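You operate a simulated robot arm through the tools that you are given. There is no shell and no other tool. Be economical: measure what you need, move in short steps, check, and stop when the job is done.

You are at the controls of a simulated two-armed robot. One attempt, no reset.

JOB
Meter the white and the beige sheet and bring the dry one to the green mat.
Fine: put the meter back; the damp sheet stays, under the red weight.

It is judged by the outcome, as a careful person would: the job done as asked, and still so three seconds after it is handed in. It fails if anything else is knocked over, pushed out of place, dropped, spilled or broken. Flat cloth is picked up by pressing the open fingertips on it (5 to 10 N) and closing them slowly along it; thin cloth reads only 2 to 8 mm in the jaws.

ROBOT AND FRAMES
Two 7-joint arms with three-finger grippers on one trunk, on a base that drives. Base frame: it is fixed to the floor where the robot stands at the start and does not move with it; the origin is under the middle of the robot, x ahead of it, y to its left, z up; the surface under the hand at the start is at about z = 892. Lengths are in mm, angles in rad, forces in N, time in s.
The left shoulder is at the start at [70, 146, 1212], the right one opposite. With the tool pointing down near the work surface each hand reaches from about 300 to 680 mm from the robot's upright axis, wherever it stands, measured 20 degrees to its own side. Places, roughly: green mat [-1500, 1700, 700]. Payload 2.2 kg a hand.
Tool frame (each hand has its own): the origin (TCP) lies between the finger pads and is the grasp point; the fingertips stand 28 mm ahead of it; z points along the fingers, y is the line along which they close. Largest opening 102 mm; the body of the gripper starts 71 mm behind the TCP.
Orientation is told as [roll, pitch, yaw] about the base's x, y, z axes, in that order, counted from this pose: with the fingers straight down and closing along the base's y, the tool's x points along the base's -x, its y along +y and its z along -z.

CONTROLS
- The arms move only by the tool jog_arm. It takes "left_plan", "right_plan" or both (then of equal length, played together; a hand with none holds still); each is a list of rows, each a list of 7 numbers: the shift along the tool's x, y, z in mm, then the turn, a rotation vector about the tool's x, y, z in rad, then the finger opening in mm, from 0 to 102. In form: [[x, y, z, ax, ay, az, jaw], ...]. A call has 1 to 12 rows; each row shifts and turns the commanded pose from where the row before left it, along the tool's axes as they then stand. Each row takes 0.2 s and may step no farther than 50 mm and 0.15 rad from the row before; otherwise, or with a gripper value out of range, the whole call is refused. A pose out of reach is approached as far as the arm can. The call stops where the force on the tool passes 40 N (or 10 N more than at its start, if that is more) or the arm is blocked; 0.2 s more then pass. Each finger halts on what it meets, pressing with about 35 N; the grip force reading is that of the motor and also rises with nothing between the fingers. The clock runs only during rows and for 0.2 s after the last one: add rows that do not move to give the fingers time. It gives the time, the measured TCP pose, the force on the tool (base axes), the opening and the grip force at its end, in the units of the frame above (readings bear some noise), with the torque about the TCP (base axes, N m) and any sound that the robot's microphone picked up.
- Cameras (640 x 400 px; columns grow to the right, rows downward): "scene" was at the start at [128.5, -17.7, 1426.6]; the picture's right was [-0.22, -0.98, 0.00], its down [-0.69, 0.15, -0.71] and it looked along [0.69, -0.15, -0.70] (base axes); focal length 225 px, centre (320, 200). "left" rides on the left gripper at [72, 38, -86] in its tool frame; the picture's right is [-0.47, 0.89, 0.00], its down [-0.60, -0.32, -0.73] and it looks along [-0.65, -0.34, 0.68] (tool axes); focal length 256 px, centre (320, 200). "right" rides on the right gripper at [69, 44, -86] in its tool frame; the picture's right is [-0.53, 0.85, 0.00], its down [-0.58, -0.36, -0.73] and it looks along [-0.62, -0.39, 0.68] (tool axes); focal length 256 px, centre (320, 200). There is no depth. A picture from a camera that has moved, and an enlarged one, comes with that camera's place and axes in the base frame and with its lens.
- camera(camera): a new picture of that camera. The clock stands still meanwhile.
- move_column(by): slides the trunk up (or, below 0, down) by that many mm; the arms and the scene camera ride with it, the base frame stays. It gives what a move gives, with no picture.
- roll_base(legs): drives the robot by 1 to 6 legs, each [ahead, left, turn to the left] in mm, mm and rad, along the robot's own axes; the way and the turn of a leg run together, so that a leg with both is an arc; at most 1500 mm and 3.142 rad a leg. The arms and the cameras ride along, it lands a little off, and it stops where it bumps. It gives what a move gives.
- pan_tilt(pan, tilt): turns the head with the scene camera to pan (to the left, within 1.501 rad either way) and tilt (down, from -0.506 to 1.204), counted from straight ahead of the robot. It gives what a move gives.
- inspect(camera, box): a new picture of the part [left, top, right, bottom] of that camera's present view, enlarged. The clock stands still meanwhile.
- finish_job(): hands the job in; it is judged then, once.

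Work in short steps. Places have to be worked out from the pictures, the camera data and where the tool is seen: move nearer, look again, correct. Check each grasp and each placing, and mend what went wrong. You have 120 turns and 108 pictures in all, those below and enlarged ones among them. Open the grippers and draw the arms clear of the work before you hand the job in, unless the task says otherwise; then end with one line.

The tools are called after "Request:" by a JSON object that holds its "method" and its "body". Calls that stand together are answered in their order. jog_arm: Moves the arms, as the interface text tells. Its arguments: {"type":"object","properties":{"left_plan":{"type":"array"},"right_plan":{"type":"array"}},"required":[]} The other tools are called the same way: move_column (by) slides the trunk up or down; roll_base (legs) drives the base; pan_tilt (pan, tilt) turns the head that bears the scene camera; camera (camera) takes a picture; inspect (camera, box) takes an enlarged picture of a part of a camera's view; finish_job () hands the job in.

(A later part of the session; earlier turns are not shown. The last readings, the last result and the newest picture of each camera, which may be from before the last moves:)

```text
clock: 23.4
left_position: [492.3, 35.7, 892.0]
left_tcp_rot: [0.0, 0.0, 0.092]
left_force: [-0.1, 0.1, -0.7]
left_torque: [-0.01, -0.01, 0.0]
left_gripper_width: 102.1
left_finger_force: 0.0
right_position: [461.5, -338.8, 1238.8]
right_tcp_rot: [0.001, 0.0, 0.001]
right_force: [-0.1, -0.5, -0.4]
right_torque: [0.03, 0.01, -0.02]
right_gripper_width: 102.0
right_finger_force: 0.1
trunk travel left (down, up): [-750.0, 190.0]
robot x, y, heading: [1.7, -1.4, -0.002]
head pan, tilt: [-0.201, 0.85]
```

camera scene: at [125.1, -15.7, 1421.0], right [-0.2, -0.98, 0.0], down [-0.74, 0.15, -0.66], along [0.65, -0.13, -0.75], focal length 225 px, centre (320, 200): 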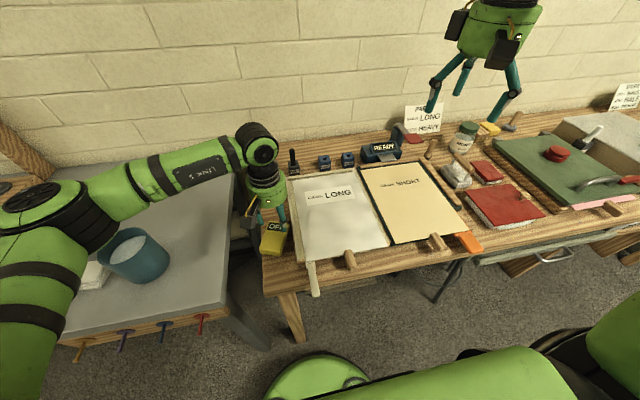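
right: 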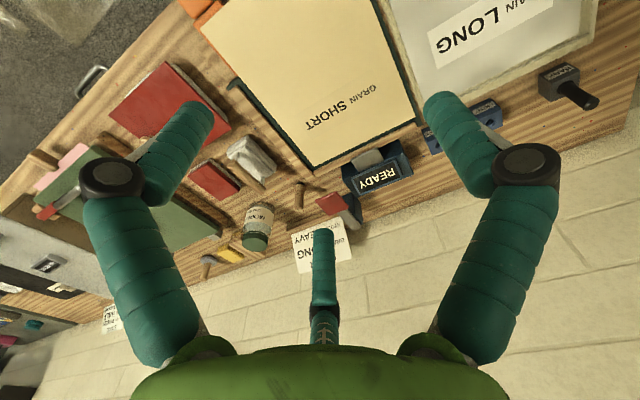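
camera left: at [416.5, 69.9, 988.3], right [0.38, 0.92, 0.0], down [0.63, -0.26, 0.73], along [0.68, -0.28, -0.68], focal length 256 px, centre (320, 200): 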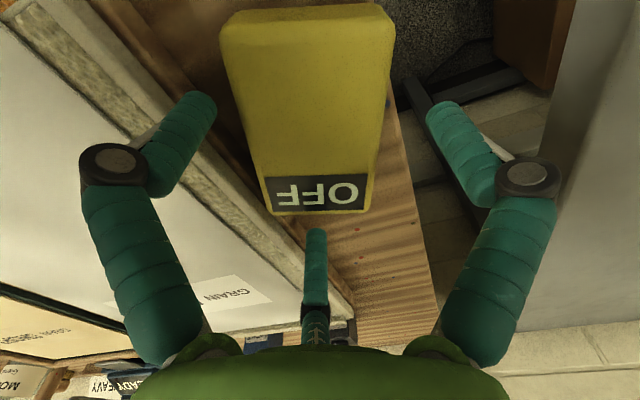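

Tips at 864 without contact, almost 30 mm below the meter's top. I close slowly.

Request:
{"method": "jog_arm", "body": {"left_plan": [[0, 0, 0, 0, 0, 0, 90], [0, 0, 0, 0, 0, 0, 82], [0, 0, 0, 0, 0, 0, 76], [0, 0, 0, 0, 0, 0, 71], [0, 0, 0, 0, 0, 0, 66], [0, 0, 0, 0, 0, 0, 61], [0, 0, 0, 0, 0, 0, 56], [0, 0, 0, 0, 0, 0, 50], [0, 0, 0, 0, 0, 0, 45]]}}

Request:
{"method": "camera", "body": {"camera": "left"}}

```text
clock: 25.4
left_position: [492.3, 35.2, 893.5]
left_tcp_rot: [0.0, 0.0, 0.091]
left_force: [-1.3, 0.0, 3.5]
left_torque: [0.05, 0.15, 0.05]
left_gripper_width: 70.1
left_finger_force: 35.2
right_position: [460.4, -336.6, 1239.3]
right_tcp_rot: [-0.001, 0.0, 0.003]
right_force: [0.0, -0.1, 0.1]
right_torque: [0.0, 0.03, 0.0]
right_gripper_width: 101.9
right_finger_force: 0.0
trunk travel left (down, up): [-750.0, 190.0]
robot x, y, heading: [2.6, 1.8, -0.001]
head pan, tilt: [-0.201, 0.85]
```

```text
69 pictures are left
camera left: at [416.2, 67.4, 978.8], right [0.38, 0.92, 0.0], down [0.63, -0.26, 0.73], along [0.68, -0.28, -0.68], focal length 256 px, centre (320, 200)
```

left: 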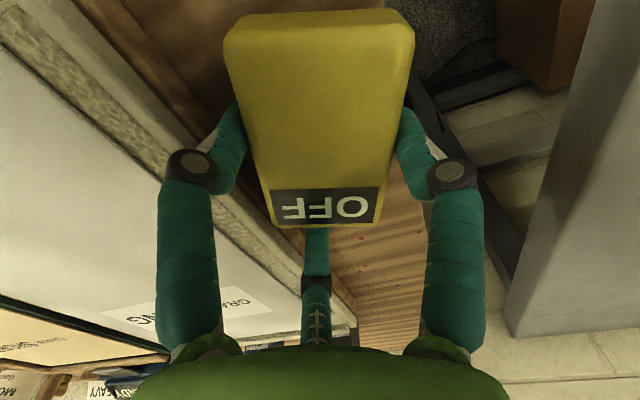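

Symmetric grip: both side fingers and the third at the display end, 35 N. I lift slowly, with the jaw still commanded well inside.

Request:
{"method": "jog_arm", "body": {"left_plan": [[0, 0, -4, 0, 0, 0, 45], [0, 0, -6, 0, 0, 0, 45], [0, 0, -10, 0, 0, 0, 45], [0, 0, -15, 0, 0, 0, 45], [0, 0, 0, 0, 0, 0, 45]]}}

Request:
{"method": "camera", "body": {"camera": "left"}}

```text
clock: 26.6
left_position: [492.6, 35.7, 928.5]
left_tcp_rot: [-0.001, 0.0, 0.092]
left_force: [0.7, 0.7, -0.4]
left_torque: [-0.01, 0.0, -0.01]
left_gripper_width: 70.2
left_finger_force: 35.2
right_position: [463.4, -337.5, 1239.6]
right_tcp_rot: [-0.001, -0.002, -0.001]
right_force: [0.8, 0.2, 0.7]
right_torque: [0.02, 0.0, -0.03]
right_gripper_width: 102.2
right_finger_force: 0.1
trunk travel left (down, up): [-750.0, 190.0]
robot x, y, heading: [-3.5, -0.3, -0.002]
head pan, tilt: [-0.201, 0.85]
```

```text
68 pictures are left
camera left: at [416.6, 67.6, 1013.8], right [0.38, 0.92, 0.0], down [0.63, -0.26, 0.73], along [0.67, -0.28, -0.68], focal length 256 px, centre (320, 200)
```

left: 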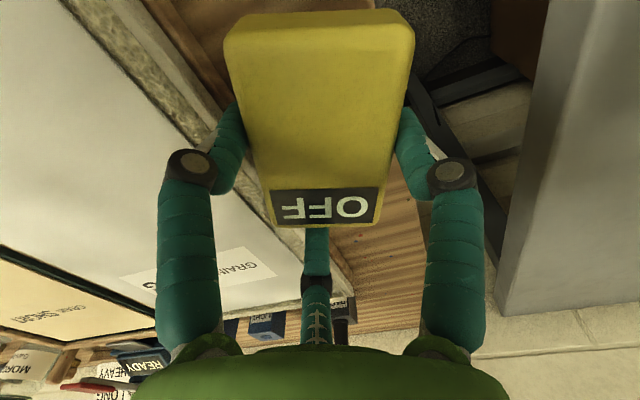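

The meter is firmly held. I carry it over the white sheet (about x 385–720, y −275..−35) to a spot clear of its label.

Request:
{"method": "jog_arm", "body": {"left_plan": [[0, 0, -15, 0, 0, 0, 45], [4.5, -34, 0, 0, 0, 0, 45], [4.5, -34, 0, 0, 0, 0, 45], [4.5, -34, 0, 0, 0, 0, 45], [4.5, -34, 0, 0, 0, 0, 45], [4.5, -34, 0, 0, 0, 0, 45], [0, 0, 15, 0, 0, 0, 45]]}}

Request:
{"method": "camera", "body": {"camera": "left"}}

Request:
{"method": "camera", "body": {"camera": "scene"}}

```text
clock: 28.1
left_position: [486.4, -134.9, 926.0]
left_tcp_rot: [-0.001, 0.002, 0.09]
left_force: [0.2, 0.6, -0.6]
left_torque: [-0.01, 0.0, -0.01]
left_gripper_width: 70.0
left_finger_force: 35.2
right_position: [462.6, -336.8, 1238.9]
right_tcp_rot: [0.0, -0.001, 0.001]
right_force: [1.4, 0.2, -1.2]
right_torque: [-0.03, 0.01, -0.01]
right_gripper_width: 101.9
right_finger_force: 0.1
trunk travel left (down, up): [-750.0, 190.0]
robot x, y, heading: [1.2, -0.7, 0.004]
head pan, tilt: [-0.201, 0.85]
```

```text
67 pictures are left
camera left: at [410.8, -103.3, 1013.2], right [0.38, 0.92, 0.0], down [0.63, -0.26, 0.73], along [0.67, -0.28, -0.68], focal length 256 px, centre (320, 200)
```

left: 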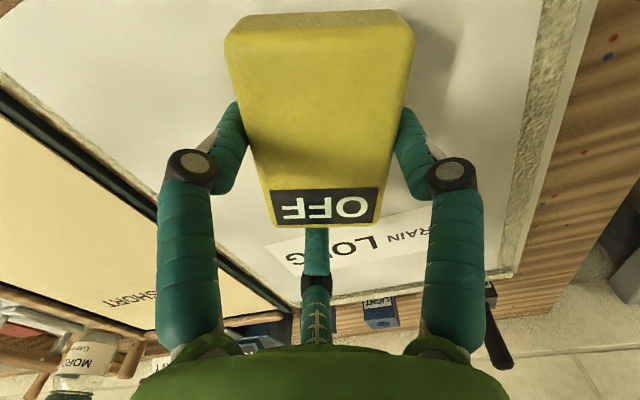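

```text
66 pictures are left
camera scene: at [126.2, -14.6, 1421.0], right [-0.2, -0.98, 0.0], down [-0.74, 0.15, -0.66], along [0.65, -0.13, -0.75], focal length 225 px, centre (320, 200)
```

scene: 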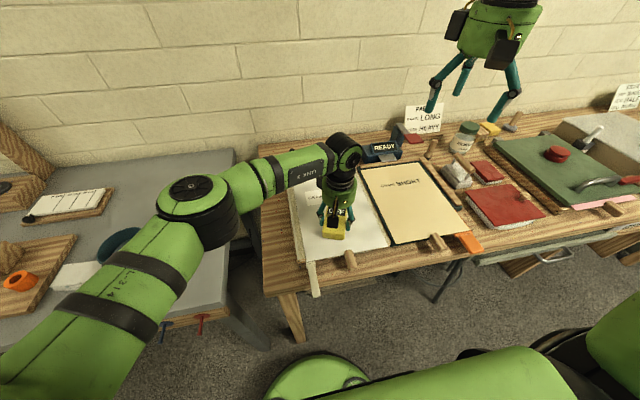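

Above the white sheet, not touching. I lower step by step until light contact.

Request:
{"method": "jog_arm", "body": {"left_plan": [[0, 0, 6, 0, 0, 0, 45], [0, 0, 5, 0, 0, 0, 45], [0, 0, 4, 0, 0, 0, 45]]}}

Request:
{"method": "jog_arm", "body": {"left_plan": [[0, 0, 3, 0, 0, 0, 45], [0, 0, 3, 0, 0, 0, 45]]}}

Request:
{"method": "jog_arm", "body": {"left_plan": [[0, 0, 2, 0, 0, 0, 45], [0, 0, 2, 0, 0, 0, 45]]}}

Request:
{"method": "camera", "body": {"camera": "left"}}

```text
clock: 28.9
left_position: [483.7, -134.7, 917.3]
left_tcp_rot: [-0.004, -0.004, 0.089]
left_force: [4.4, 0.2, 25.5]
left_torque: [0.35, 0.67, 0.0]
left_gripper_width: 70.4
left_finger_force: 35.2
right_position: [458.9, -336.2, 1240.5]
right_tcp_rot: [-0.002, -0.001, -0.001]
right_force: [0.7, 1.0, 0.3]
right_torque: [-0.02, 0.02, 0.01]
right_gripper_width: 102.2
right_finger_force: 0.1
trunk travel left (down, up): [-750.0, 190.0]
robot x, y, heading: [0.7, 2.4, 0.002]
head pan, tilt: [-0.201, 0.85]
```

```text
clock: 29.4
left_position: [484.6, -135.0, 916.6]
left_tcp_rot: [-0.003, -0.005, 0.088]
left_force: [-6.6, 5.7, 19.0]
left_torque: [0.28, 0.43, -0.01]
left_gripper_width: 70.3
left_finger_force: 35.2
right_position: [458.6, -335.3, 1240.6]
right_tcp_rot: [-0.002, -0.002, -0.001]
right_force: [0.1, -0.1, 0.0]
right_torque: [0.06, 0.01, 0.0]
right_gripper_width: 102.1
right_finger_force: 0.1
trunk travel left (down, up): [-750.0, 190.0]
robot x, y, heading: [-1.1, -0.2, 0.002]
head pan, tilt: [-0.201, 0.85]
stopped in row 2 (left hand): the force on the tool passed its limit at 42 N (the readings are from after the stop); the commanded pose is now the measured one
```

```text
clock: 30.1
left_position: [486.9, -136.5, 915.1]
left_tcp_rot: [-0.006, -0.008, 0.09]
left_force: [-7.9, 4.4, 22.3]
left_torque: [0.4, 0.66, 0.03]
left_gripper_width: 70.1
left_finger_force: 35.2
right_position: [460.0, -336.3, 1240.5]
right_tcp_rot: [-0.002, 0.0, -0.002]
right_force: [1.2, 0.3, 0.5]
right_torque: [0.02, 0.03, -0.01]
right_gripper_width: 102.1
right_finger_force: 0.0
trunk travel left (down, up): [-750.0, 190.0]
robot x, y, heading: [-1.4, 1.8, 0.004]
head pan, tilt: [-0.201, 0.85]
stopped in row 2 (left hand): the force on the tool passed its limit at 42 N (the readings are from after the stop); the commanded pose is now the measured one
```

```text
65 pictures are left
camera left: at [410.0, -104.2, 1001.0], right [0.38, 0.92, 0.0], down [0.62, -0.26, 0.74], along [0.68, -0.28, -0.67], focal length 256 px, centre (320, 200)
```

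left: 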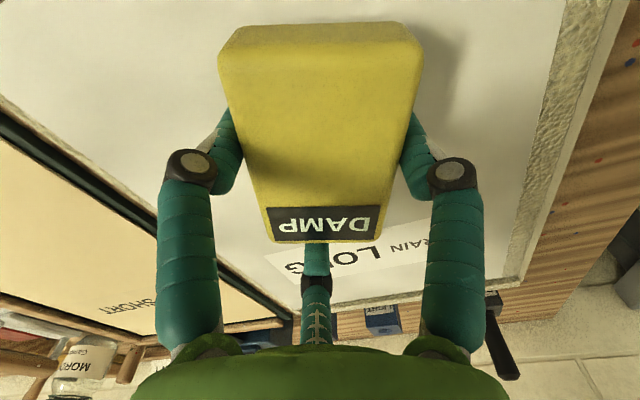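

The meter reads DAMP on the white sheet. I lift it off straight and move the right arm aside at the same time.

Request:
{"method": "jog_arm", "body": {"left_plan": [[0, 0, -4, 0, 0, 0, 45], [0, 0, -8, -0.006, 0.008, 0, 45], [0, 0, -20, 0, 0, 0, 45], [0, 0, -20, 0, 0, 0, 45]], "right_plan": [[0, -40, 0, 0, 0, 0, 102], [0, -40, -10, 0, 0, 0, 102], [0, -40, -20, 0, 0, 0, 102], [0, -30, -20, 0, 0, 0, 102]]}}

Request:
{"method": "camera", "body": {"camera": "scene"}}

Request:
{"method": "inspect", "body": {"camera": "left", "box": [200, 20, 440, 260]}}

```text
clock: 31.1
left_position: [487.6, -135.8, 966.5]
left_tcp_rot: [-0.003, -0.003, 0.09]
left_force: [-0.4, 0.5, -0.8]
left_torque: [0.0, -0.03, 0.04]
left_gripper_width: 69.8
left_finger_force: 35.1
right_position: [436.9, -445.4, 1269.1]
right_tcp_rot: [-0.004, -0.002, -0.002]
right_force: [-0.6, -0.2, 1.1]
right_torque: [0.01, -0.03, -0.01]
right_gripper_width: 101.9
right_finger_force: 0.0
right hand out of reach, approached as far as the arm can: row 3, 4
trunk travel left (down, up): [-750.0, 190.0]
robot x, y, heading: [-3.0, 1.8, -0.004]
head pan, tilt: [-0.201, 0.85]
```

```text
64 pictures are left
camera scene: at [122.0, -13.0, 1421.3], right [-0.2, -0.98, 0.0], down [-0.73, 0.15, -0.66], along [0.65, -0.13, -0.75], focal length 225 px, centre (320, 200)
```

scene: 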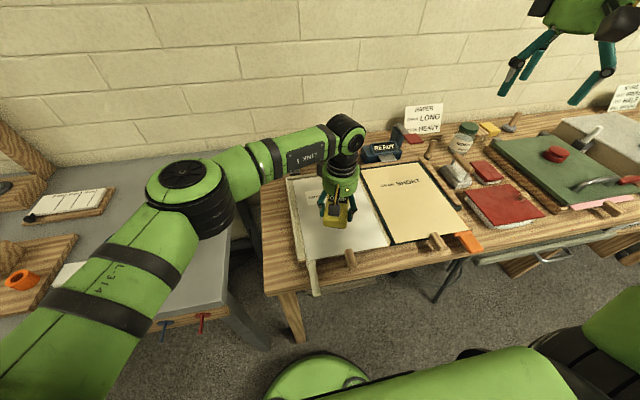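

```text
1.67 times, centred on (320, 140) of left
camera zoom: at [410.7, -103.9, 1052.0], right [0.38, 0.92, 0.0], down [0.63, -0.26, 0.73], along [0.68, -0.28, -0.68], focal length 427 px, centre (320, 300)
```

zoom: 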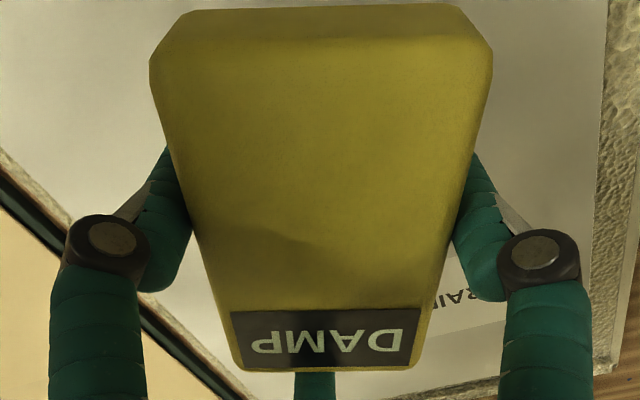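

White sheet undisturbed; the reading persists. I carry the meter over to the beige sheet at about (460, −365).

Request:
{"method": "jog_arm", "body": {"left_plan": [[8, -38, 0, 0, 0, 0, 45], [8, -38, 0, 0, 0, 0, 45], [8, -38, 0, 0, 0, 0, 45], [8, -38, 0, 0, 0, 0, 45], [8, -38, 0, 0, 0, 0, 45], [8, -38, 0, 0, 0, 0, 45]]}}

Request:
{"method": "camera", "body": {"camera": "left"}}

```text
clock: 32.5
left_position: [487.4, -166.4, 964.8]
left_tcp_rot: [0.001, 0.002, 0.09]
left_force: [0.1, 0.3, -0.3]
left_torque: [0.01, -0.01, -0.05]
left_gripper_width: 69.9
left_finger_force: 35.0
left hand out of reach, approached as far as the arm can: row 1, 2, 3, 4, 5, 6
right_position: [440.3, -448.5, 1267.7]
right_tcp_rot: [0.0, 0.001, -0.001]
right_force: [-0.1, 0.6, 0.1]
right_torque: [0.01, 0.0, 0.02]
right_gripper_width: 102.0
right_finger_force: 0.2
trunk travel left (down, up): [-750.0, 190.0]
robot x, y, heading: [-0.1, -0.6, -0.002]
head pan, tilt: [-0.201, 0.85]
```

```text
62 pictures are left
camera left: at [411.3, -134.9, 1051.0], right [0.38, 0.92, 0.0], down [0.63, -0.26, 0.73], along [0.67, -0.28, -0.68], focal length 256 px, centre (320, 200)
```

left: 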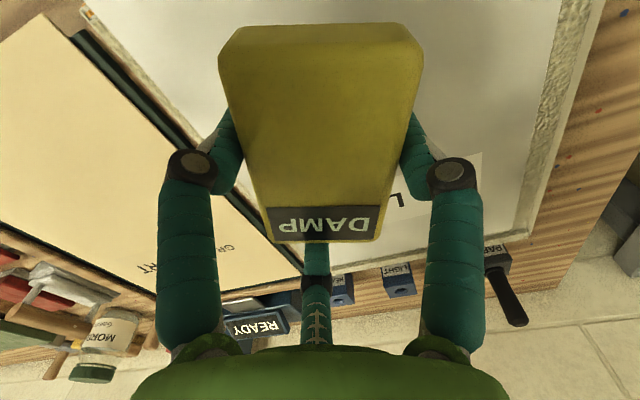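

The left arm ends there. I drive the base 210 mm to the right so the meter comes over the beige sheet.

Request:
{"method": "roll_base", "body": {"legs": [[0, -210, 0]]}}

Request:
{"method": "camera", "body": {"camera": "left"}}

Request:
{"method": "camera", "body": {"camera": "scene"}}

```text
clock: 34.1
left_position: [486.7, -371.9, 965.5]
left_tcp_rot: [-0.001, 0.001, 0.09]
left_force: [0.1, 0.7, -1.6]
left_torque: [-0.03, -0.04, -0.01]
left_gripper_width: 69.7
left_finger_force: 35.5
right_position: [440.2, -652.2, 1269.3]
right_tcp_rot: [-0.005, -0.001, -0.002]
right_force: [-0.5, 1.4, 0.3]
right_torque: [-0.01, 0.01, 0.04]
right_gripper_width: 101.8
right_finger_force: 0.0
trunk travel left (down, up): [-750.0, 190.0]
robot x, y, heading: [-0.2, -208.5, -0.003]
head pan, tilt: [-0.201, 0.85]
```

```text
61 pictures are left
camera left: at [411.1, -339.6, 1051.4], right [0.38, 0.92, 0.0], down [0.63, -0.26, 0.73], along [0.67, -0.28, -0.68], focal length 256 px, centre (320, 200)
```

left: 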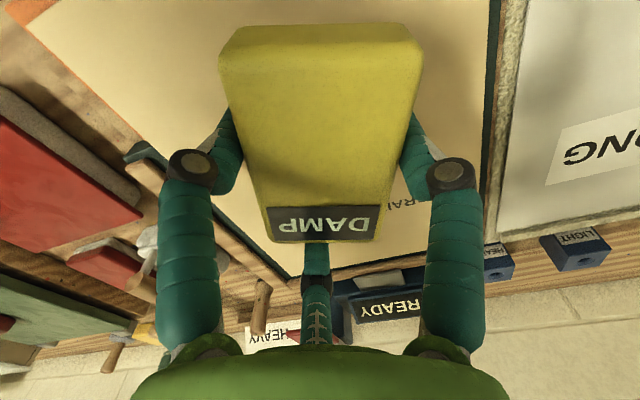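

```text
60 pictures are left
camera scene: at [125.4, -219.5, 1421.0], right [-0.2, -0.98, 0.0], down [-0.74, 0.15, -0.66], along [0.65, -0.13, -0.75], focal length 225 px, centre (320, 200)
```

scene: 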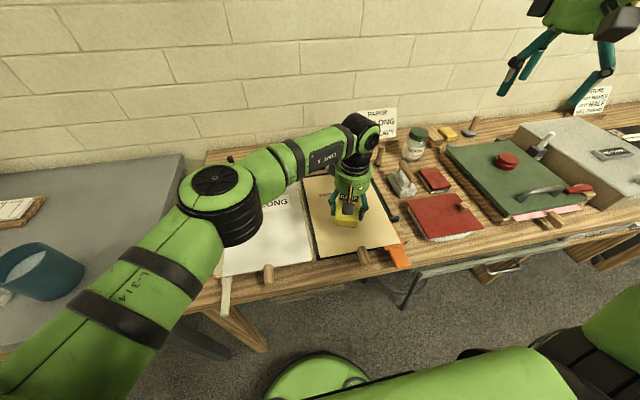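

Right over the beige sheet. I lower in small, separately checked steps.

Request:
{"method": "jog_arm", "body": {"left_plan": [[0, 0, 15, 0, 0, 0, 45], [0, 0, 15, 0, 0, 0, 45], [0, 0, 8, 0, 0, 0, 45], [0, 0, 0, 0, 0, 0, 45]]}}

```text
clock: 35.1
left_position: [486.8, -371.6, 927.6]
left_tcp_rot: [-0.001, 0.0, 0.091]
left_force: [-0.9, 0.3, -0.6]
left_torque: [0.02, -0.02, 0.02]
left_gripper_width: 69.7
left_finger_force: 34.8
right_position: [439.3, -653.9, 1267.9]
right_tcp_rot: [-0.003, -0.002, -0.002]
right_force: [1.4, 0.4, 0.4]
right_torque: [-0.01, 0.03, 0.04]
right_gripper_width: 102.2
right_finger_force: 0.1
trunk travel left (down, up): [-750.0, 190.0]
robot x, y, heading: [-0.1, -209.9, -0.002]
head pan, tilt: [-0.201, 0.85]
```

No contact yet at 927.6; continue with 3 mm steps.

Request:
{"method": "jog_arm", "body": {"left_plan": [[0, 0, 3, 0, 0, 0, 45], [0, 0, 3, 0, 0, 0, 45], [0, 0, 2, 0, 0, 0, 45]]}}

```text
clock: 35.9
left_position: [486.2, -371.0, 921.2]
left_tcp_rot: [-0.002, -0.002, 0.091]
left_force: [1.2, -0.9, 4.0]
left_torque: [-0.03, -0.08, -0.02]
left_gripper_width: 69.5
left_finger_force: 35.0
right_position: [439.4, -653.6, 1268.4]
right_tcp_rot: [-0.001, -0.003, -0.002]
right_force: [-0.9, -0.5, 0.0]
right_torque: [-0.01, 0.03, 0.0]
right_gripper_width: 102.0
right_finger_force: 0.1
trunk travel left (down, up): [-750.0, 190.0]
robot x, y, heading: [1.2, -205.4, -0.001]
head pan, tilt: [-0.201, 0.85]
```

Light contact (4 N). I hold a moment with one more millimetre and read the display.

Request:
{"method": "jog_arm", "body": {"left_plan": [[0, 0, 1.5, 0, 0, 0, 45], [0, 0, 0, 0, 0, 0, 45], [0, 0, 0, 0, 0, 0, 45]]}}

Request:
{"method": "camera", "body": {"camera": "left"}}

```text
clock: 36.7
left_position: [486.5, -369.8, 921.5]
left_tcp_rot: [-0.004, -0.005, 0.089]
left_force: [3.6, -7.7, 30.2]
left_torque: [-0.12, 0.14, -0.06]
left_gripper_width: 69.8
left_finger_force: 34.6
left hand out of reach, approached as far as the arm can: row 1
right_position: [436.5, -654.2, 1269.3]
right_tcp_rot: [-0.002, -0.004, -0.003]
right_force: [0.3, 0.6, 0.7]
right_torque: [0.02, -0.01, -0.02]
right_gripper_width: 102.0
right_finger_force: 0.1
trunk travel left (down, up): [-750.0, 190.0]
robot x, y, heading: [2.3, -205.0, -0.004]
head pan, tilt: [-0.201, 0.85]
```

```text
59 pictures are left
camera left: at [410.0, -338.4, 1006.4], right [0.38, 0.92, 0.0], down [0.63, -0.26, 0.74], along [0.68, -0.28, -0.68], focal length 256 px, centre (320, 200)
```

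left: 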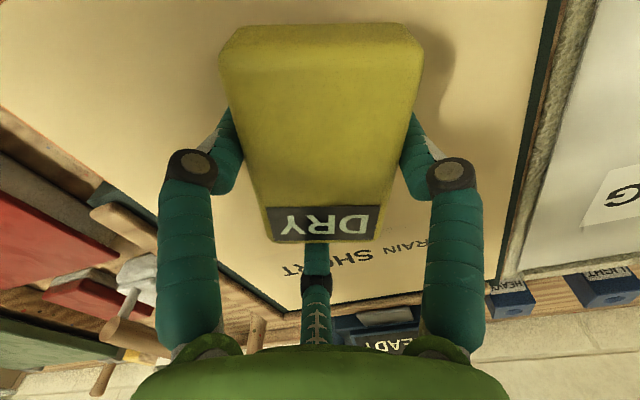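

Beige reads DRY. I lift and drive back left to return the meter.

Request:
{"method": "jog_arm", "body": {"left_plan": [[0, 0, -4, 0, 0, 0, 45], [0, 0, -16, 0, 0, 0, 45], [0, 0, -25, 0, 0, 0, 45]]}}

Request:
{"method": "roll_base", "body": {"legs": [[0, 208, 0]]}}

Request:
{"method": "camera", "body": {"camera": "scene"}}

```text
clock: 37.5
left_position: [487.7, -369.5, 962.3]
left_tcp_rot: [0.004, -0.001, 0.092]
left_force: [0.3, 0.1, -1.6]
left_torque: [-0.02, -0.02, -0.01]
left_gripper_width: 69.8
left_finger_force: 35.3
right_position: [438.8, -653.3, 1268.4]
right_tcp_rot: [-0.002, -0.002, -0.002]
right_force: [-0.1, 0.0, 0.1]
right_torque: [0.0, -0.01, 0.01]
right_gripper_width: 101.8
right_finger_force: 0.2
trunk travel left (down, up): [-750.0, 190.0]
robot x, y, heading: [-2.9, -206.7, 0.002]
head pan, tilt: [-0.201, 0.85]
```

```text
clock: 39.1
left_position: [489.5, -165.9, 962.7]
left_tcp_rot: [0.002, 0.001, 0.09]
left_force: [-0.3, -0.1, -0.7]
left_torque: [0.03, -0.04, -0.01]
left_gripper_width: 69.7
left_finger_force: 34.9
right_position: [440.1, -450.6, 1267.0]
right_tcp_rot: [0.002, 0.001, -0.004]
right_force: [-0.2, 0.0, -0.5]
right_torque: [0.06, 0.0, 0.0]
right_gripper_width: 102.1
right_finger_force: 0.1
trunk travel left (down, up): [-750.0, 190.0]
robot x, y, heading: [-0.6, -1.0, 0.001]
head pan, tilt: [-0.201, 0.85]
```

```text
58 pictures are left
camera scene: at [125.9, -18.2, 1420.9], right [-0.2, -0.98, 0.0], down [-0.74, 0.15, -0.66], along [0.65, -0.13, -0.75], focal length 225 px, centre (320, 200)
```

scene: 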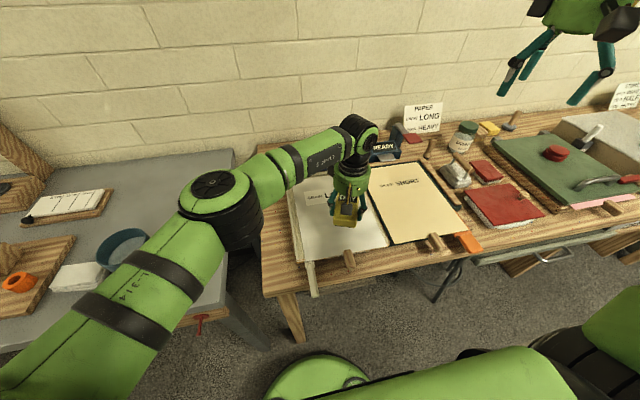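

Back in place. I carry the meter left to above its old spot (centre ≈ (480, 38)) and turn the hand so that the meter points straight ahead again.

Request:
{"method": "jog_arm", "body": {"left_plan": [[-4.1, 40.6, 0, 0, 0, 0, 45], [-4.1, 40.6, 0, 0, 0, 0, 45], [-4.1, 40.6, 0, 0, 0, 0, 45], [-4.1, 40.6, 0, 0, 0, 0, 45], [-4.1, 40.6, 0, 0, 0, 0, 45], [0, 0, 0, 0, 0, -0.12, 45], [0, 0, 0, 0, 0, -0.12, 45], [0, 0, 5, 0, 0, -0.1, 45], [0, 0, 10, 0, 0, 0, 45]]}}

Request:
{"method": "camera", "body": {"camera": "left"}}

Request:
{"method": "inspect", "body": {"camera": "scene", "box": [240, 170, 320, 260]}}

```text
clock: 41.1
left_position: [491.4, 38.7, 948.2]
left_tcp_rot: [0.002, -0.001, 0.43]
left_force: [-0.2, -0.5, -0.7]
left_torque: [0.01, -0.01, -0.02]
left_gripper_width: 69.6
left_finger_force: 35.2
right_position: [439.4, -450.2, 1266.8]
right_tcp_rot: [0.0, 0.001, -0.003]
right_force: [0.2, -0.2, -0.6]
right_torque: [0.05, 0.04, -0.01]
right_gripper_width: 101.8
right_finger_force: 0.1
trunk travel left (down, up): [-750.0, 190.0]
robot x, y, heading: [1.9, -0.7, 0.003]
head pan, tilt: [-0.201, 0.85]
```

```text
57 pictures are left
camera left: at [408.9, 43.7, 1033.8], right [0.05, 1.0, 0.0], down [0.68, -0.04, 0.73], along [0.73, -0.04, -0.68], focal length 256 px, centre (320, 200)
```

left: 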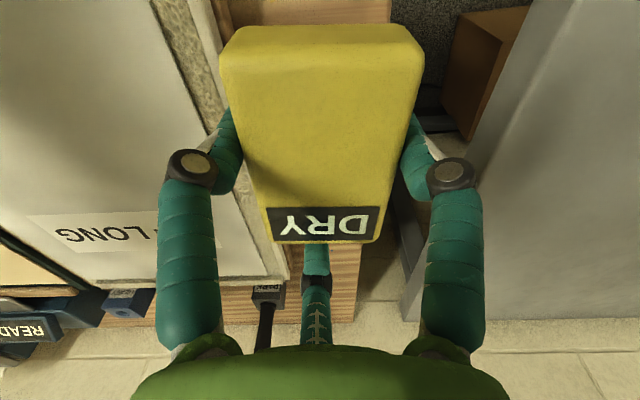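

```text
4.44 times, centred on (280, 215) of scene
camera zoom: at [126.0, -16.2, 1421.0], right [-0.2, -0.98, 0.0], down [-0.74, 0.15, -0.66], along [0.65, -0.13, -0.75], focal length 998 px, centre (498, 133)
```

zoom: 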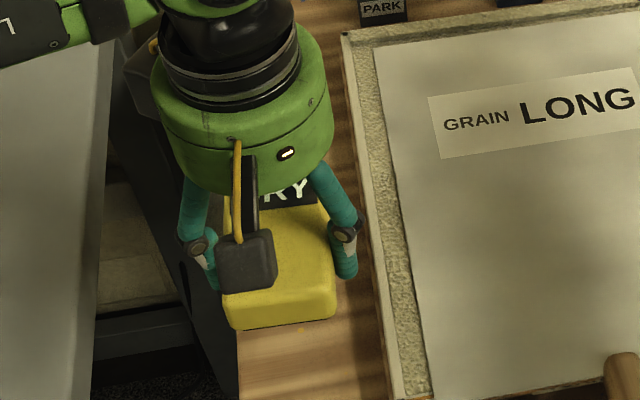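

Aligned with the bench. I lower to just above the bench level at which I gripped it (TCP ≈ 893).

Request:
{"method": "jog_arm", "body": {"left_plan": [[0, 0, 20, 0, 0, 0, 45], [0, 0, 20, 0, 0, 0, 45], [0, 0, 9, 0, 0, 0, 45], [0, 0, 0, 0, 0, 0, 45]]}}

```text
clock: 42.1
left_position: [490.4, 39.5, 897.4]
left_tcp_rot: [0.0, 0.001, 0.428]
left_force: [-0.6, 0.0, -0.4]
left_torque: [0.0, -0.01, 0.0]
left_gripper_width: 69.7
left_finger_force: 34.9
right_position: [439.1, -448.0, 1267.3]
right_tcp_rot: [-0.003, -0.002, -0.002]
right_force: [0.4, -0.6, -0.1]
right_torque: [0.02, -0.04, 0.0]
right_gripper_width: 101.8
right_finger_force: 0.1
trunk travel left (down, up): [-750.0, 190.0]
robot x, y, heading: [1.1, -0.5, -0.002]
head pan, tilt: [-0.201, 0.85]
```

A few millimetres remain; down by 2 mm steps.

Request:
{"method": "jog_arm", "body": {"left_plan": [[0, 0, 2, 0, 0, 0, 45], [0, 0, 2, 0, 0, 0, 45]]}}

```text
clock: 42.7
left_position: [492.0, 40.9, 893.2]
left_tcp_rot: [0.0, 0.0, 0.43]
left_force: [-0.4, -0.4, -1.6]
left_torque: [-0.03, -0.02, 0.0]
left_gripper_width: 69.7
left_finger_force: 35.1
right_position: [439.1, -448.3, 1267.7]
right_tcp_rot: [-0.001, -0.002, -0.004]
right_force: [-0.2, 0.4, -0.9]
right_torque: [0.0, 0.01, -0.01]
right_gripper_width: 101.8
right_finger_force: 0.1
trunk travel left (down, up): [-750.0, 190.0]
robot x, y, heading: [2.9, 0.9, 0.003]
head pan, tilt: [-0.201, 0.85]
```

Still no contact; one more millimetre or two.

Request:
{"method": "jog_arm", "body": {"left_plan": [[0, 0, 1.5, 0, 0, 0, 45], [0, 0, 0, 0, 0, 0, 45]]}}

```text
clock: 43.3
left_position: [490.5, 39.9, 891.6]
left_tcp_rot: [0.002, -0.001, 0.428]
left_force: [-0.5, -0.2, -0.6]
left_torque: [-0.03, -0.01, 0.01]
left_gripper_width: 69.8
left_finger_force: 34.6
right_position: [438.8, -448.9, 1267.8]
right_tcp_rot: [-0.003, -0.001, -0.004]
right_force: [-0.4, 0.9, 0.5]
right_torque: [0.0, 0.02, -0.02]
right_gripper_width: 102.0
right_finger_force: 0.0
trunk travel left (down, up): [-750.0, 190.0]
robot x, y, heading: [0.8, 1.2, 0.001]
head pan, tilt: [-0.201, 0.85]
```

Pressing on the white sheet probably slid it up in the grip a little; continue down.

Request:
{"method": "jog_arm", "body": {"left_plan": [[0, 0, 1.5, 0, 0, 0, 45], [0, 0, 1.5, 0, 0, 0, 45]]}}

Request:
{"method": "inspect", "body": {"camera": "scene", "box": [240, 170, 320, 260]}}

```text
clock: 43.9
left_position: [490.7, 39.8, 890.1]
left_tcp_rot: [0.004, -0.001, 0.429]
left_force: [0.9, -0.3, -1.4]
left_torque: [0.06, 0.01, 0.01]
left_gripper_width: 69.7
left_finger_force: 34.6
right_position: [438.4, -448.0, 1267.0]
right_tcp_rot: [-0.001, -0.003, -0.003]
right_force: [0.5, 0.9, 0.3]
right_torque: [0.01, -0.01, 0.0]
right_gripper_width: 102.0
right_finger_force: 0.0
trunk travel left (down, up): [-750.0, 190.0]
robot x, y, heading: [0.7, -2.4, -0.004]
head pan, tilt: [-0.201, 0.85]
```

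```text
4.44 times, centred on (280, 215) of scene
camera zoom: at [125.8, -15.8, 1421.0], right [-0.2, -0.98, 0.0], down [-0.74, 0.15, -0.66], along [0.65, -0.13, -0.75], focal length 998 px, centre (498, 133)
```

zoom: 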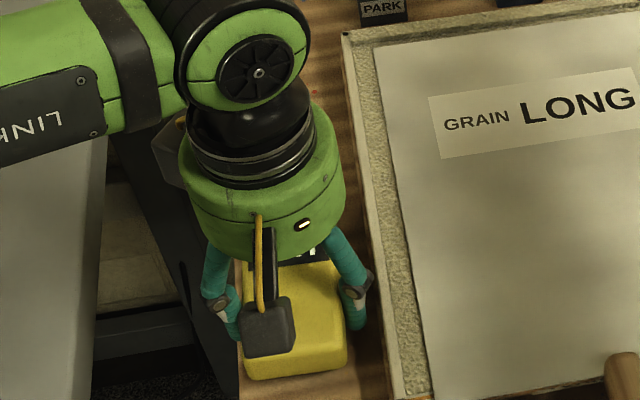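

Nearly on the bench by the look of it. Continue 1.5 mm at a time.

Request:
{"method": "jog_arm", "body": {"left_plan": [[0, 0, 1.5, 0, 0, 0, 45], [0, 0, 1.5, 0, 0, 0, 45]]}}

```text
clock: 44.5
left_position: [489.9, 39.9, 887.2]
left_tcp_rot: [0.004, 0.0, 0.43]
left_force: [0.0, -0.6, -1.7]
left_torque: [-0.01, 0.0, 0.02]
left_gripper_width: 69.9
left_finger_force: 35.0
right_position: [438.9, -447.6, 1267.9]
right_tcp_rot: [-0.001, -0.002, -0.003]
right_force: [-0.1, 0.3, 0.3]
right_torque: [-0.02, 0.02, -0.03]
right_gripper_width: 101.9
right_finger_force: 0.1
trunk travel left (down, up): [-750.0, 190.0]
robot x, y, heading: [-1.2, -0.7, -0.001]
head pan, tilt: [-0.201, 0.85]
```

Request:
{"method": "jog_arm", "body": {"left_plan": [[0, 0, 1.5, 0, 0, 0, 45], [0, 0, 1.5, 0, 0, 0, 45]]}}

Request:
{"method": "camera", "body": {"camera": "left"}}

```text
clock: 45.1
left_position: [491.7, 38.2, 884.7]
left_tcp_rot: [0.0, 0.0, 0.429]
left_force: [-0.1, 0.7, -0.6]
left_torque: [0.04, -0.03, 0.02]
left_gripper_width: 70.0
left_finger_force: 34.7
right_position: [439.6, -447.9, 1267.9]
right_tcp_rot: [0.0, -0.003, -0.004]
right_force: [-0.8, -0.4, -0.6]
right_torque: [0.0, 0.05, 0.02]
right_gripper_width: 102.1
right_finger_force: 0.0
trunk travel left (down, up): [-750.0, 190.0]
robot x, y, heading: [-1.5, -0.8, 0.0]
head pan, tilt: [-0.201, 0.85]
```

```text
54 pictures are left
camera left: at [408.7, 44.0, 969.8], right [0.05, 1.0, 0.0], down [0.68, -0.04, 0.73], along [0.73, -0.04, -0.68], focal length 256 px, centre (320, 200)
```

left: 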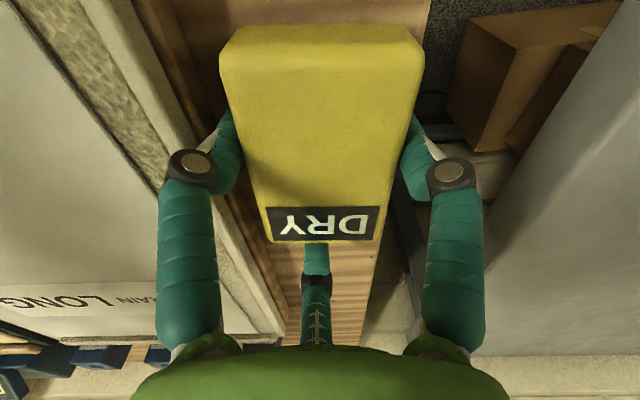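

The display sits lower in the picture than at first grip, so the meter did slide up in the hand by some mm. I continue down.

Request:
{"method": "jog_arm", "body": {"left_plan": [[0, 0, 1.5, 0, 0, 0, 45], [0, 0, 1.5, 0, 0, 0, 45]]}}

Request:
{"method": "jog_arm", "body": {"left_plan": [[0, 0, 1, 0, 0, 0, 45]]}}

```text
clock: 45.7
left_position: [490.4, 38.9, 882.7]
left_tcp_rot: [-0.004, -0.004, 0.43]
left_force: [1.4, 0.9, 17.4]
left_torque: [0.5, 0.37, -0.04]
left_gripper_width: 69.8
left_finger_force: 35.4
right_position: [437.7, -448.3, 1268.7]
right_tcp_rot: [0.002, -0.003, -0.003]
right_force: [-1.0, -0.4, 0.9]
right_torque: [-0.01, 0.02, -0.01]
right_gripper_width: 102.2
right_finger_force: 0.0
trunk travel left (down, up): [-750.0, 190.0]
robot x, y, heading: [3.1, 2.0, -0.003]
head pan, tilt: [-0.201, 0.85]
```

```text
clock: 46.1
left_position: [489.3, 39.1, 884.6]
left_tcp_rot: [-0.005, -0.006, 0.43]
left_force: [5.1, 2.9, 31.3]
left_torque: [0.66, 0.61, -0.47]
left_gripper_width: 69.8
left_finger_force: 34.6
right_position: [436.9, -449.0, 1269.6]
right_tcp_rot: [0.0, -0.004, -0.004]
right_force: [0.7, -0.3, 0.4]
right_torque: [-0.03, 0.0, 0.02]
right_gripper_width: 102.4
right_finger_force: 0.1
trunk travel left (down, up): [-750.0, 190.0]
robot x, y, heading: [1.5, 0.8, -0.004]
head pan, tilt: [-0.201, 0.85]
```

It stands on the bench. I ease off 2 mm, open, and rise.

Request:
{"method": "jog_arm", "body": {"left_plan": [[0, 0, -2, 0, 0, 0, 45], [0, 0, -1, 0, 0, 0, 66], [0, 0, 0, 0, 0, 0, 76], [0, 0, 0, 0, 0, 0, 90], [0, 0, 0, 0, 0, 0, 102], [0, 0, 0, 0, 0, 0, 102], [0, 0, -20, 0, 0, 0, 102], [0, 0, -40, 0, 0, 0, 102], [0, 0, -40, 0, 0, 0, 102], [0, 0, -40, 0, 0, 0, 102]]}}

Request:
{"method": "camera", "body": {"camera": "left"}}

Request:
{"method": "inspect", "body": {"camera": "scene", "box": [250, 200, 330, 260]}}

```text
clock: 48.3
left_position: [490.0, 37.9, 1023.2]
left_tcp_rot: [0.003, -0.001, 0.43]
left_force: [0.0, 0.0, -0.9]
left_torque: [-0.01, -0.01, -0.03]
left_gripper_width: 102.0
left_finger_force: 0.0
right_position: [438.8, -449.4, 1267.5]
right_tcp_rot: [0.0, -0.002, -0.002]
right_force: [-0.2, 0.5, -0.3]
right_torque: [0.02, 0.02, 0.0]
right_gripper_width: 101.9
right_finger_force: 0.1
trunk travel left (down, up): [-750.0, 190.0]
robot x, y, heading: [-0.0, -0.6, -0.0]
head pan, tilt: [-0.201, 0.85]
```

```text
53 pictures are left
camera left: at [408.6, 42.8, 1109.6], right [0.06, 1.0, 0.0], down [0.68, -0.04, 0.73], along [0.73, -0.04, -0.68], focal length 256 px, centre (320, 200)
```

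left: 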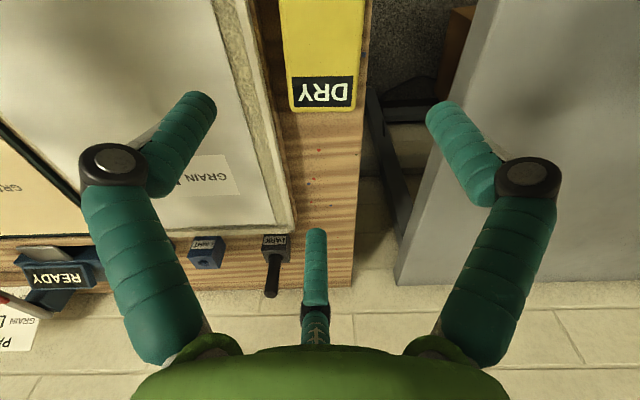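

```text
6.67 times, centred on (290, 230) of scene
camera zoom: at [124.9, -16.4, 1421.0], right [-0.2, -0.98, 0.0], down [-0.74, 0.15, -0.66], along [0.65, -0.13, -0.75], focal length 1497 px, centre (520, 0)
```

zoom: 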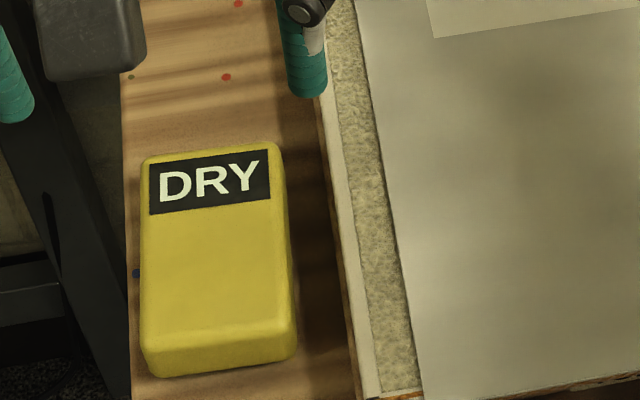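

The meter is back in its place. Now the red weight: I look from the right hand's camera over the right part of the bench.

Request:
{"method": "camera", "body": {"camera": "right"}}

Request:
{"method": "inspect", "body": {"camera": "scene", "box": [440, 110, 640, 240]}}

```text
51 pictures are left
camera right: at [369.8, -404.5, 1354.5], right [0.54, 0.84, 0.0], down [0.57, -0.37, 0.73], along [0.62, -0.39, -0.68], focal length 256 px, centre (320, 200)
```

right: 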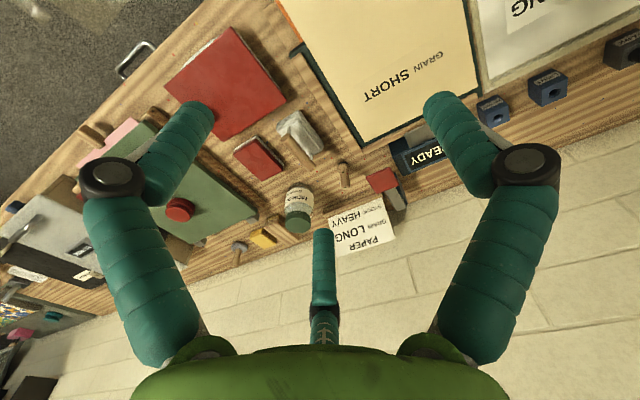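

```text
3.08 times, centred on (540, 175) of scene
camera zoom: at [124.9, -16.4, 1421.0], right [-0.2, -0.98, 0.0], down [-0.74, 0.15, -0.66], along [0.65, -0.13, -0.75], focal length 691 px, centre (-357, 277)
```

zoom: 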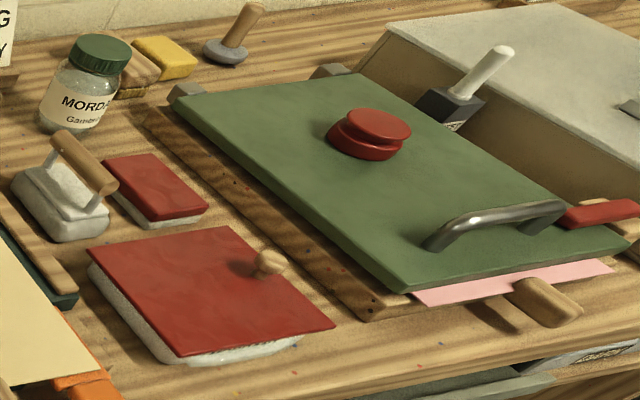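

The round two-tier red piece on the green lid looks like a weight; the red slabs look like books. I drive right to look at them closely, raising the left hand first.

Request:
{"method": "jog_arm", "body": {"left_plan": [[0, 0, -40, 0, 0, 0.14, 102], [0, 0, -40, 0, 0, 0.14, 102], [0, 0, 0, 0, 0, 0.14, 102]]}}

Request:
{"method": "roll_base", "body": {"legs": [[0, -620, 0]]}}

Request:
{"method": "camera", "body": {"camera": "scene"}}

Request:
{"method": "camera", "body": {"camera": "right"}}

```text
clock: 49.1
left_position: [491.8, 37.7, 1102.4]
left_tcp_rot: [0.0, 0.0, 0.005]
left_force: [1.0, 0.6, 0.2]
left_torque: [-0.02, 0.02, 0.0]
left_gripper_width: 101.8
left_finger_force: 0.0
right_position: [439.3, -448.2, 1267.4]
right_tcp_rot: [-0.001, 0.0, -0.004]
right_force: [0.0, -0.3, -0.5]
right_torque: [-0.03, 0.02, 0.04]
right_gripper_width: 101.9
right_finger_force: 0.1
trunk travel left (down, up): [-750.0, 190.0]
robot x, y, heading: [2.0, -2.6, -0.004]
head pan, tilt: [-0.201, 0.85]
```

```text
clock: 52.6
left_position: [487.0, -577.5, 1101.4]
left_tcp_rot: [0.001, 0.002, 0.002]
left_force: [1.1, 0.7, 0.0]
left_torque: [-0.01, 0.03, 0.01]
left_gripper_width: 102.3
left_finger_force: 0.0
right_position: [431.9, -1063.8, 1267.6]
right_tcp_rot: [-0.001, -0.001, -0.012]
right_force: [0.6, 0.1, 0.4]
right_torque: [-0.02, 0.0, -0.02]
right_gripper_width: 101.9
right_finger_force: 0.1
trunk travel left (down, up): [-750.0, 190.0]
robot x, y, heading: [-3.8, -613.1, -0.012]
head pan, tilt: [-0.201, 0.85]
```

```text
49 pictures are left
camera scene: at [121.7, -629.1, 1421.0], right [-0.21, -0.98, 0.0], down [-0.73, 0.16, -0.66], along [0.65, -0.14, -0.75], focal length 225 px, centre (320, 200)
```

scene: 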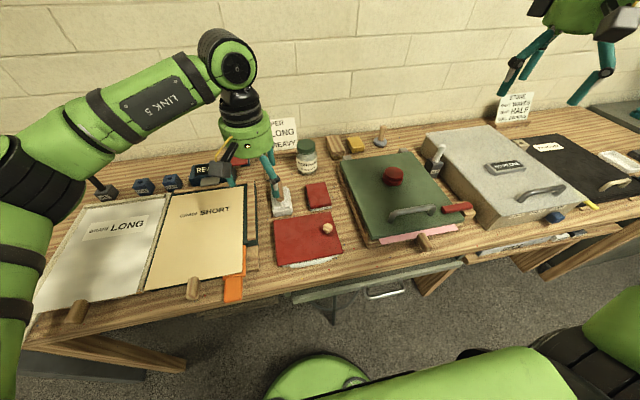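

```text
48 pictures are left
camera right: at [363.4, -1019.1, 1355.0], right [0.54, 0.84, 0.0], down [0.57, -0.37, 0.73], along [0.61, -0.4, -0.68], focal length 256 px, centre (320, 200)
```

right: 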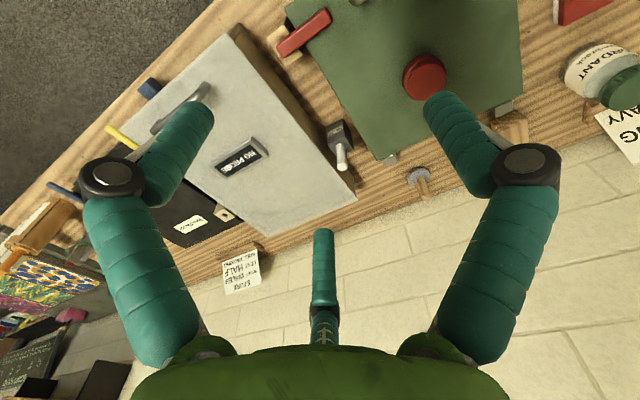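

Request:
{"method": "inspect", "body": {"camera": "scene", "box": [260, 130, 480, 280]}}

Request:
{"method": "inspect", "body": {"camera": "right", "box": [370, 30, 490, 110]}}

```text
2.67 times, centred on (370, 205) of scene
camera zoom: at [121.7, -629.1, 1421.0], right [-0.21, -0.98, 0.0], down [-0.73, 0.16, -0.66], along [0.65, -0.14, -0.75], focal length 599 px, centre (187, 187)
```

zoom: 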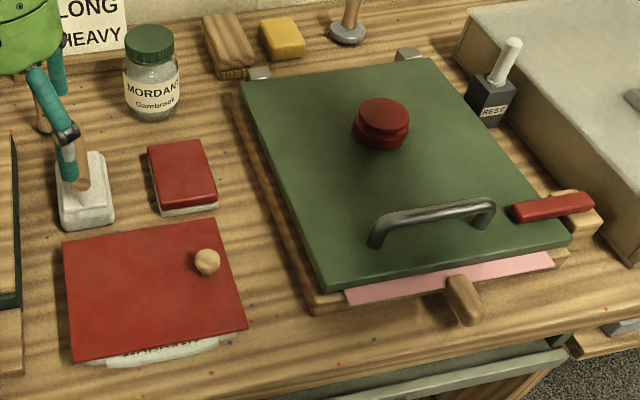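

```text
5.00 times, centred on (430, 70) of right
camera zoom: at [363.4, -1019.1, 1355.0], right [0.54, 0.84, 0.0], down [0.57, -0.37, 0.73], along [0.61, -0.4, -0.68], focal length 1280 px, centre (-230, 850)
```

zoom: 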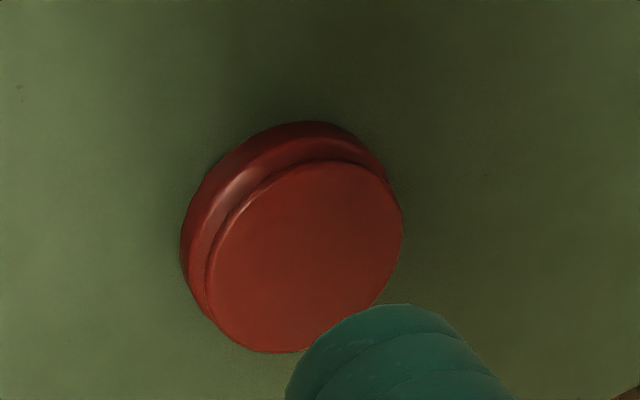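

I read the lettering under the large red plate.

Request:
{"method": "inspect", "body": {"camera": "scene", "box": [270, 180, 350, 270]}}

Request:
{"method": "inspect", "body": {"camera": "scene", "box": [370, 150, 490, 260]}}

```text
4.44 times, centred on (310, 225) of scene
camera zoom: at [121.7, -629.1, 1421.0], right [-0.21, -0.98, 0.0], down [-0.73, 0.16, -0.66], along [0.65, -0.14, -0.75], focal length 998 px, centre (364, 89)
```

zoom: 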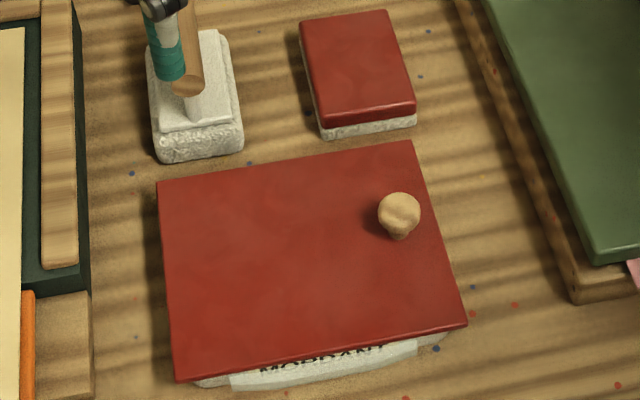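

```text
3.64 times, centred on (430, 205) of scene
camera zoom: at [121.7, -629.1, 1421.0], right [-0.21, -0.98, 0.0], down [-0.73, 0.16, -0.66], along [0.65, -0.14, -0.75], focal length 817 px, centre (-80, 182)
```

zoom: 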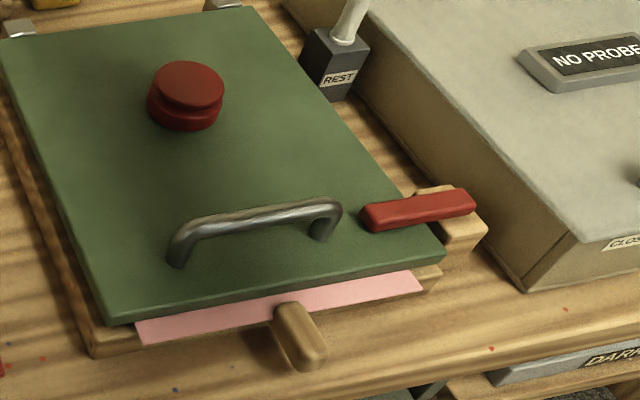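

The large red plate is the lid of a mordant tray; the loose two-tier puck on the green lid is the red weight, top at about (596, −970, 949). I drive another 150 mm right so the right arm can reach it.

Request:
{"method": "roll_base", "body": {"legs": [[0, -160, 0.012]]}}

Request:
{"method": "camera", "body": {"camera": "scene"}}

```text
clock: 54.0
left_position: [486.9, -729.1, 1102.0]
left_tcp_rot: [-0.001, 0.0, 0.014]
left_force: [0.7, 0.6, -0.7]
left_torque: [-0.04, -0.03, 0.04]
left_gripper_width: 102.0
left_finger_force: 0.1
right_position: [436.4, -1215.4, 1269.6]
right_tcp_rot: [-0.004, -0.003, 0.001]
right_force: [0.7, 0.3, 0.2]
right_torque: [-0.01, 0.01, 0.02]
right_gripper_width: 102.0
right_finger_force: 0.1
trunk travel left (down, up): [-750.0, 190.0]
robot x, y, heading: [-4.6, -772.7, 0.006]
head pan, tilt: [-0.201, 0.85]
```

```text
43 pictures are left
camera scene: at [121.2, -783.6, 1421.0], right [-0.2, -0.98, 0.0], down [-0.74, 0.15, -0.66], along [0.65, -0.13, -0.75], focal length 225 px, centre (320, 200)
```

scene: 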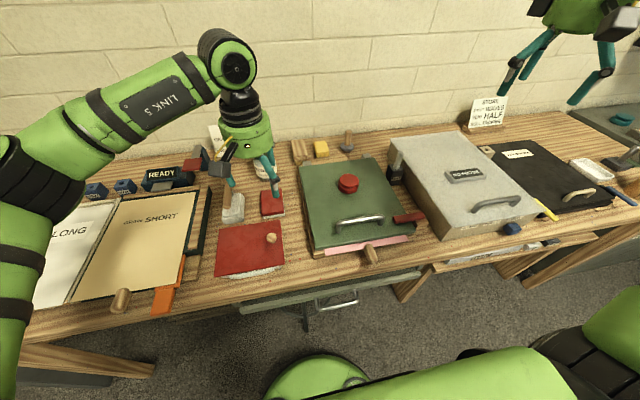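

I bring the right hand over toward the weight for a near look.

Request:
{"method": "jog_arm", "body": {"right_plan": [[-15.5, 35.6, 10, 0, 0, 0, 102], [-15.5, 35.6, 15, 0, 0, 0, 102], [-15.5, 35.6, 25, 0, 0, 0, 102], [-15.5, 35.6, 25, 0, 0, 0, 102], [-15.5, 35.6, 28, 0, 0, 0, 102], [-15.5, 35.6, 28, 0, 0, 0, 102], [-15.5, 35.6, 28, 0, 0, 0, 102], [-15.5, 35.6, 28, 0, 0, 0, 102]]}}

Request:
{"method": "camera", "body": {"camera": "right"}}

```text
clock: 55.8
left_position: [485.5, -729.6, 1104.0]
left_tcp_rot: [0.001, 0.0, 0.012]
left_force: [0.4, -1.0, -0.5]
left_torque: [0.0, -0.03, -0.03]
left_gripper_width: 102.0
left_finger_force: 0.0
right_position: [533.7, -953.1, 1085.3]
right_tcp_rot: [-0.002, -0.005, 0.001]
right_force: [0.1, -0.3, -0.2]
right_torque: [-0.02, -0.05, -0.02]
right_gripper_width: 101.9
right_finger_force: 0.0
right hand out of reach, approached as far as the arm can: row 8
trunk travel left (down, up): [-750.0, 190.0]
robot x, y, heading: [-3.1, -773.2, 0.006]
head pan, tilt: [-0.201, 0.85]
```

```text
42 pictures are left
camera right: at [464.4, -909.1, 1170.1], right [0.53, 0.85, 0.0], down [0.57, -0.36, 0.73], along [0.62, -0.39, -0.68], focal length 256 px, centre (320, 200)
```

right: 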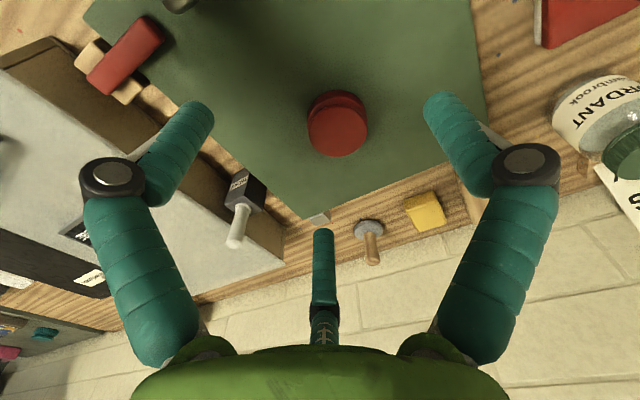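

The weight is at about (592, −969). I move above it at z ≈ 1000, lower where reach is longer.

Request:
{"method": "jog_arm", "body": {"right_plan": [[0, 0, 35, 0, 0, 0, 102], [-14, -4, 25, 0, 0, 0, 102], [-14, -4, 25, 0, 0, 0, 102], [-14, -4, 0, 0, 0, 0, 102], [-14, -4, 0, 0, 0, 0, 102]]}}

Request:
{"method": "camera", "body": {"camera": "right"}}

```text
clock: 57.0
left_position: [487.2, -732.0, 1102.6]
left_tcp_rot: [0.0, 0.001, 0.013]
left_force: [0.1, 0.5, -0.4]
left_torque: [-0.01, -0.01, 0.0]
left_gripper_width: 102.0
left_finger_force: 0.0
right_position: [550.0, -997.0, 1012.1]
right_tcp_rot: [0.001, -0.002, 0.002]
right_force: [-0.4, 0.1, 0.4]
right_torque: [0.02, -0.04, 0.01]
right_gripper_width: 101.9
right_finger_force: 0.1
right hand out of reach, approached as far as the arm can: row 1, 2, 3, 4, 5
trunk travel left (down, up): [-750.0, 190.0]
robot x, y, heading: [-5.1, -770.8, -0.0]
head pan, tilt: [-0.201, 0.85]
```

```text
41 pictures are left
camera right: at [480.8, -953.8, 1097.4], right [0.53, 0.85, 0.0], down [0.58, -0.36, 0.73], along [0.62, -0.39, -0.68], focal length 256 px, centre (320, 200)
```

right: 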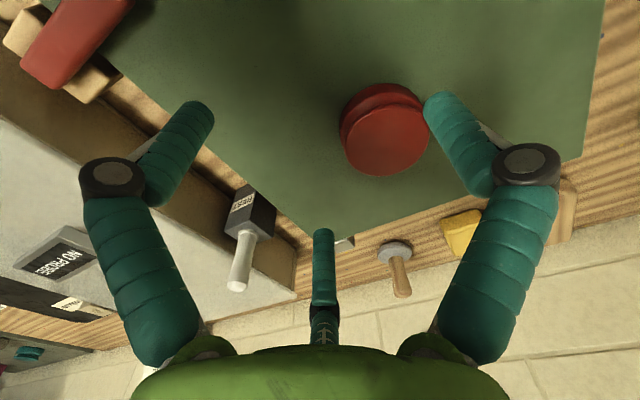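

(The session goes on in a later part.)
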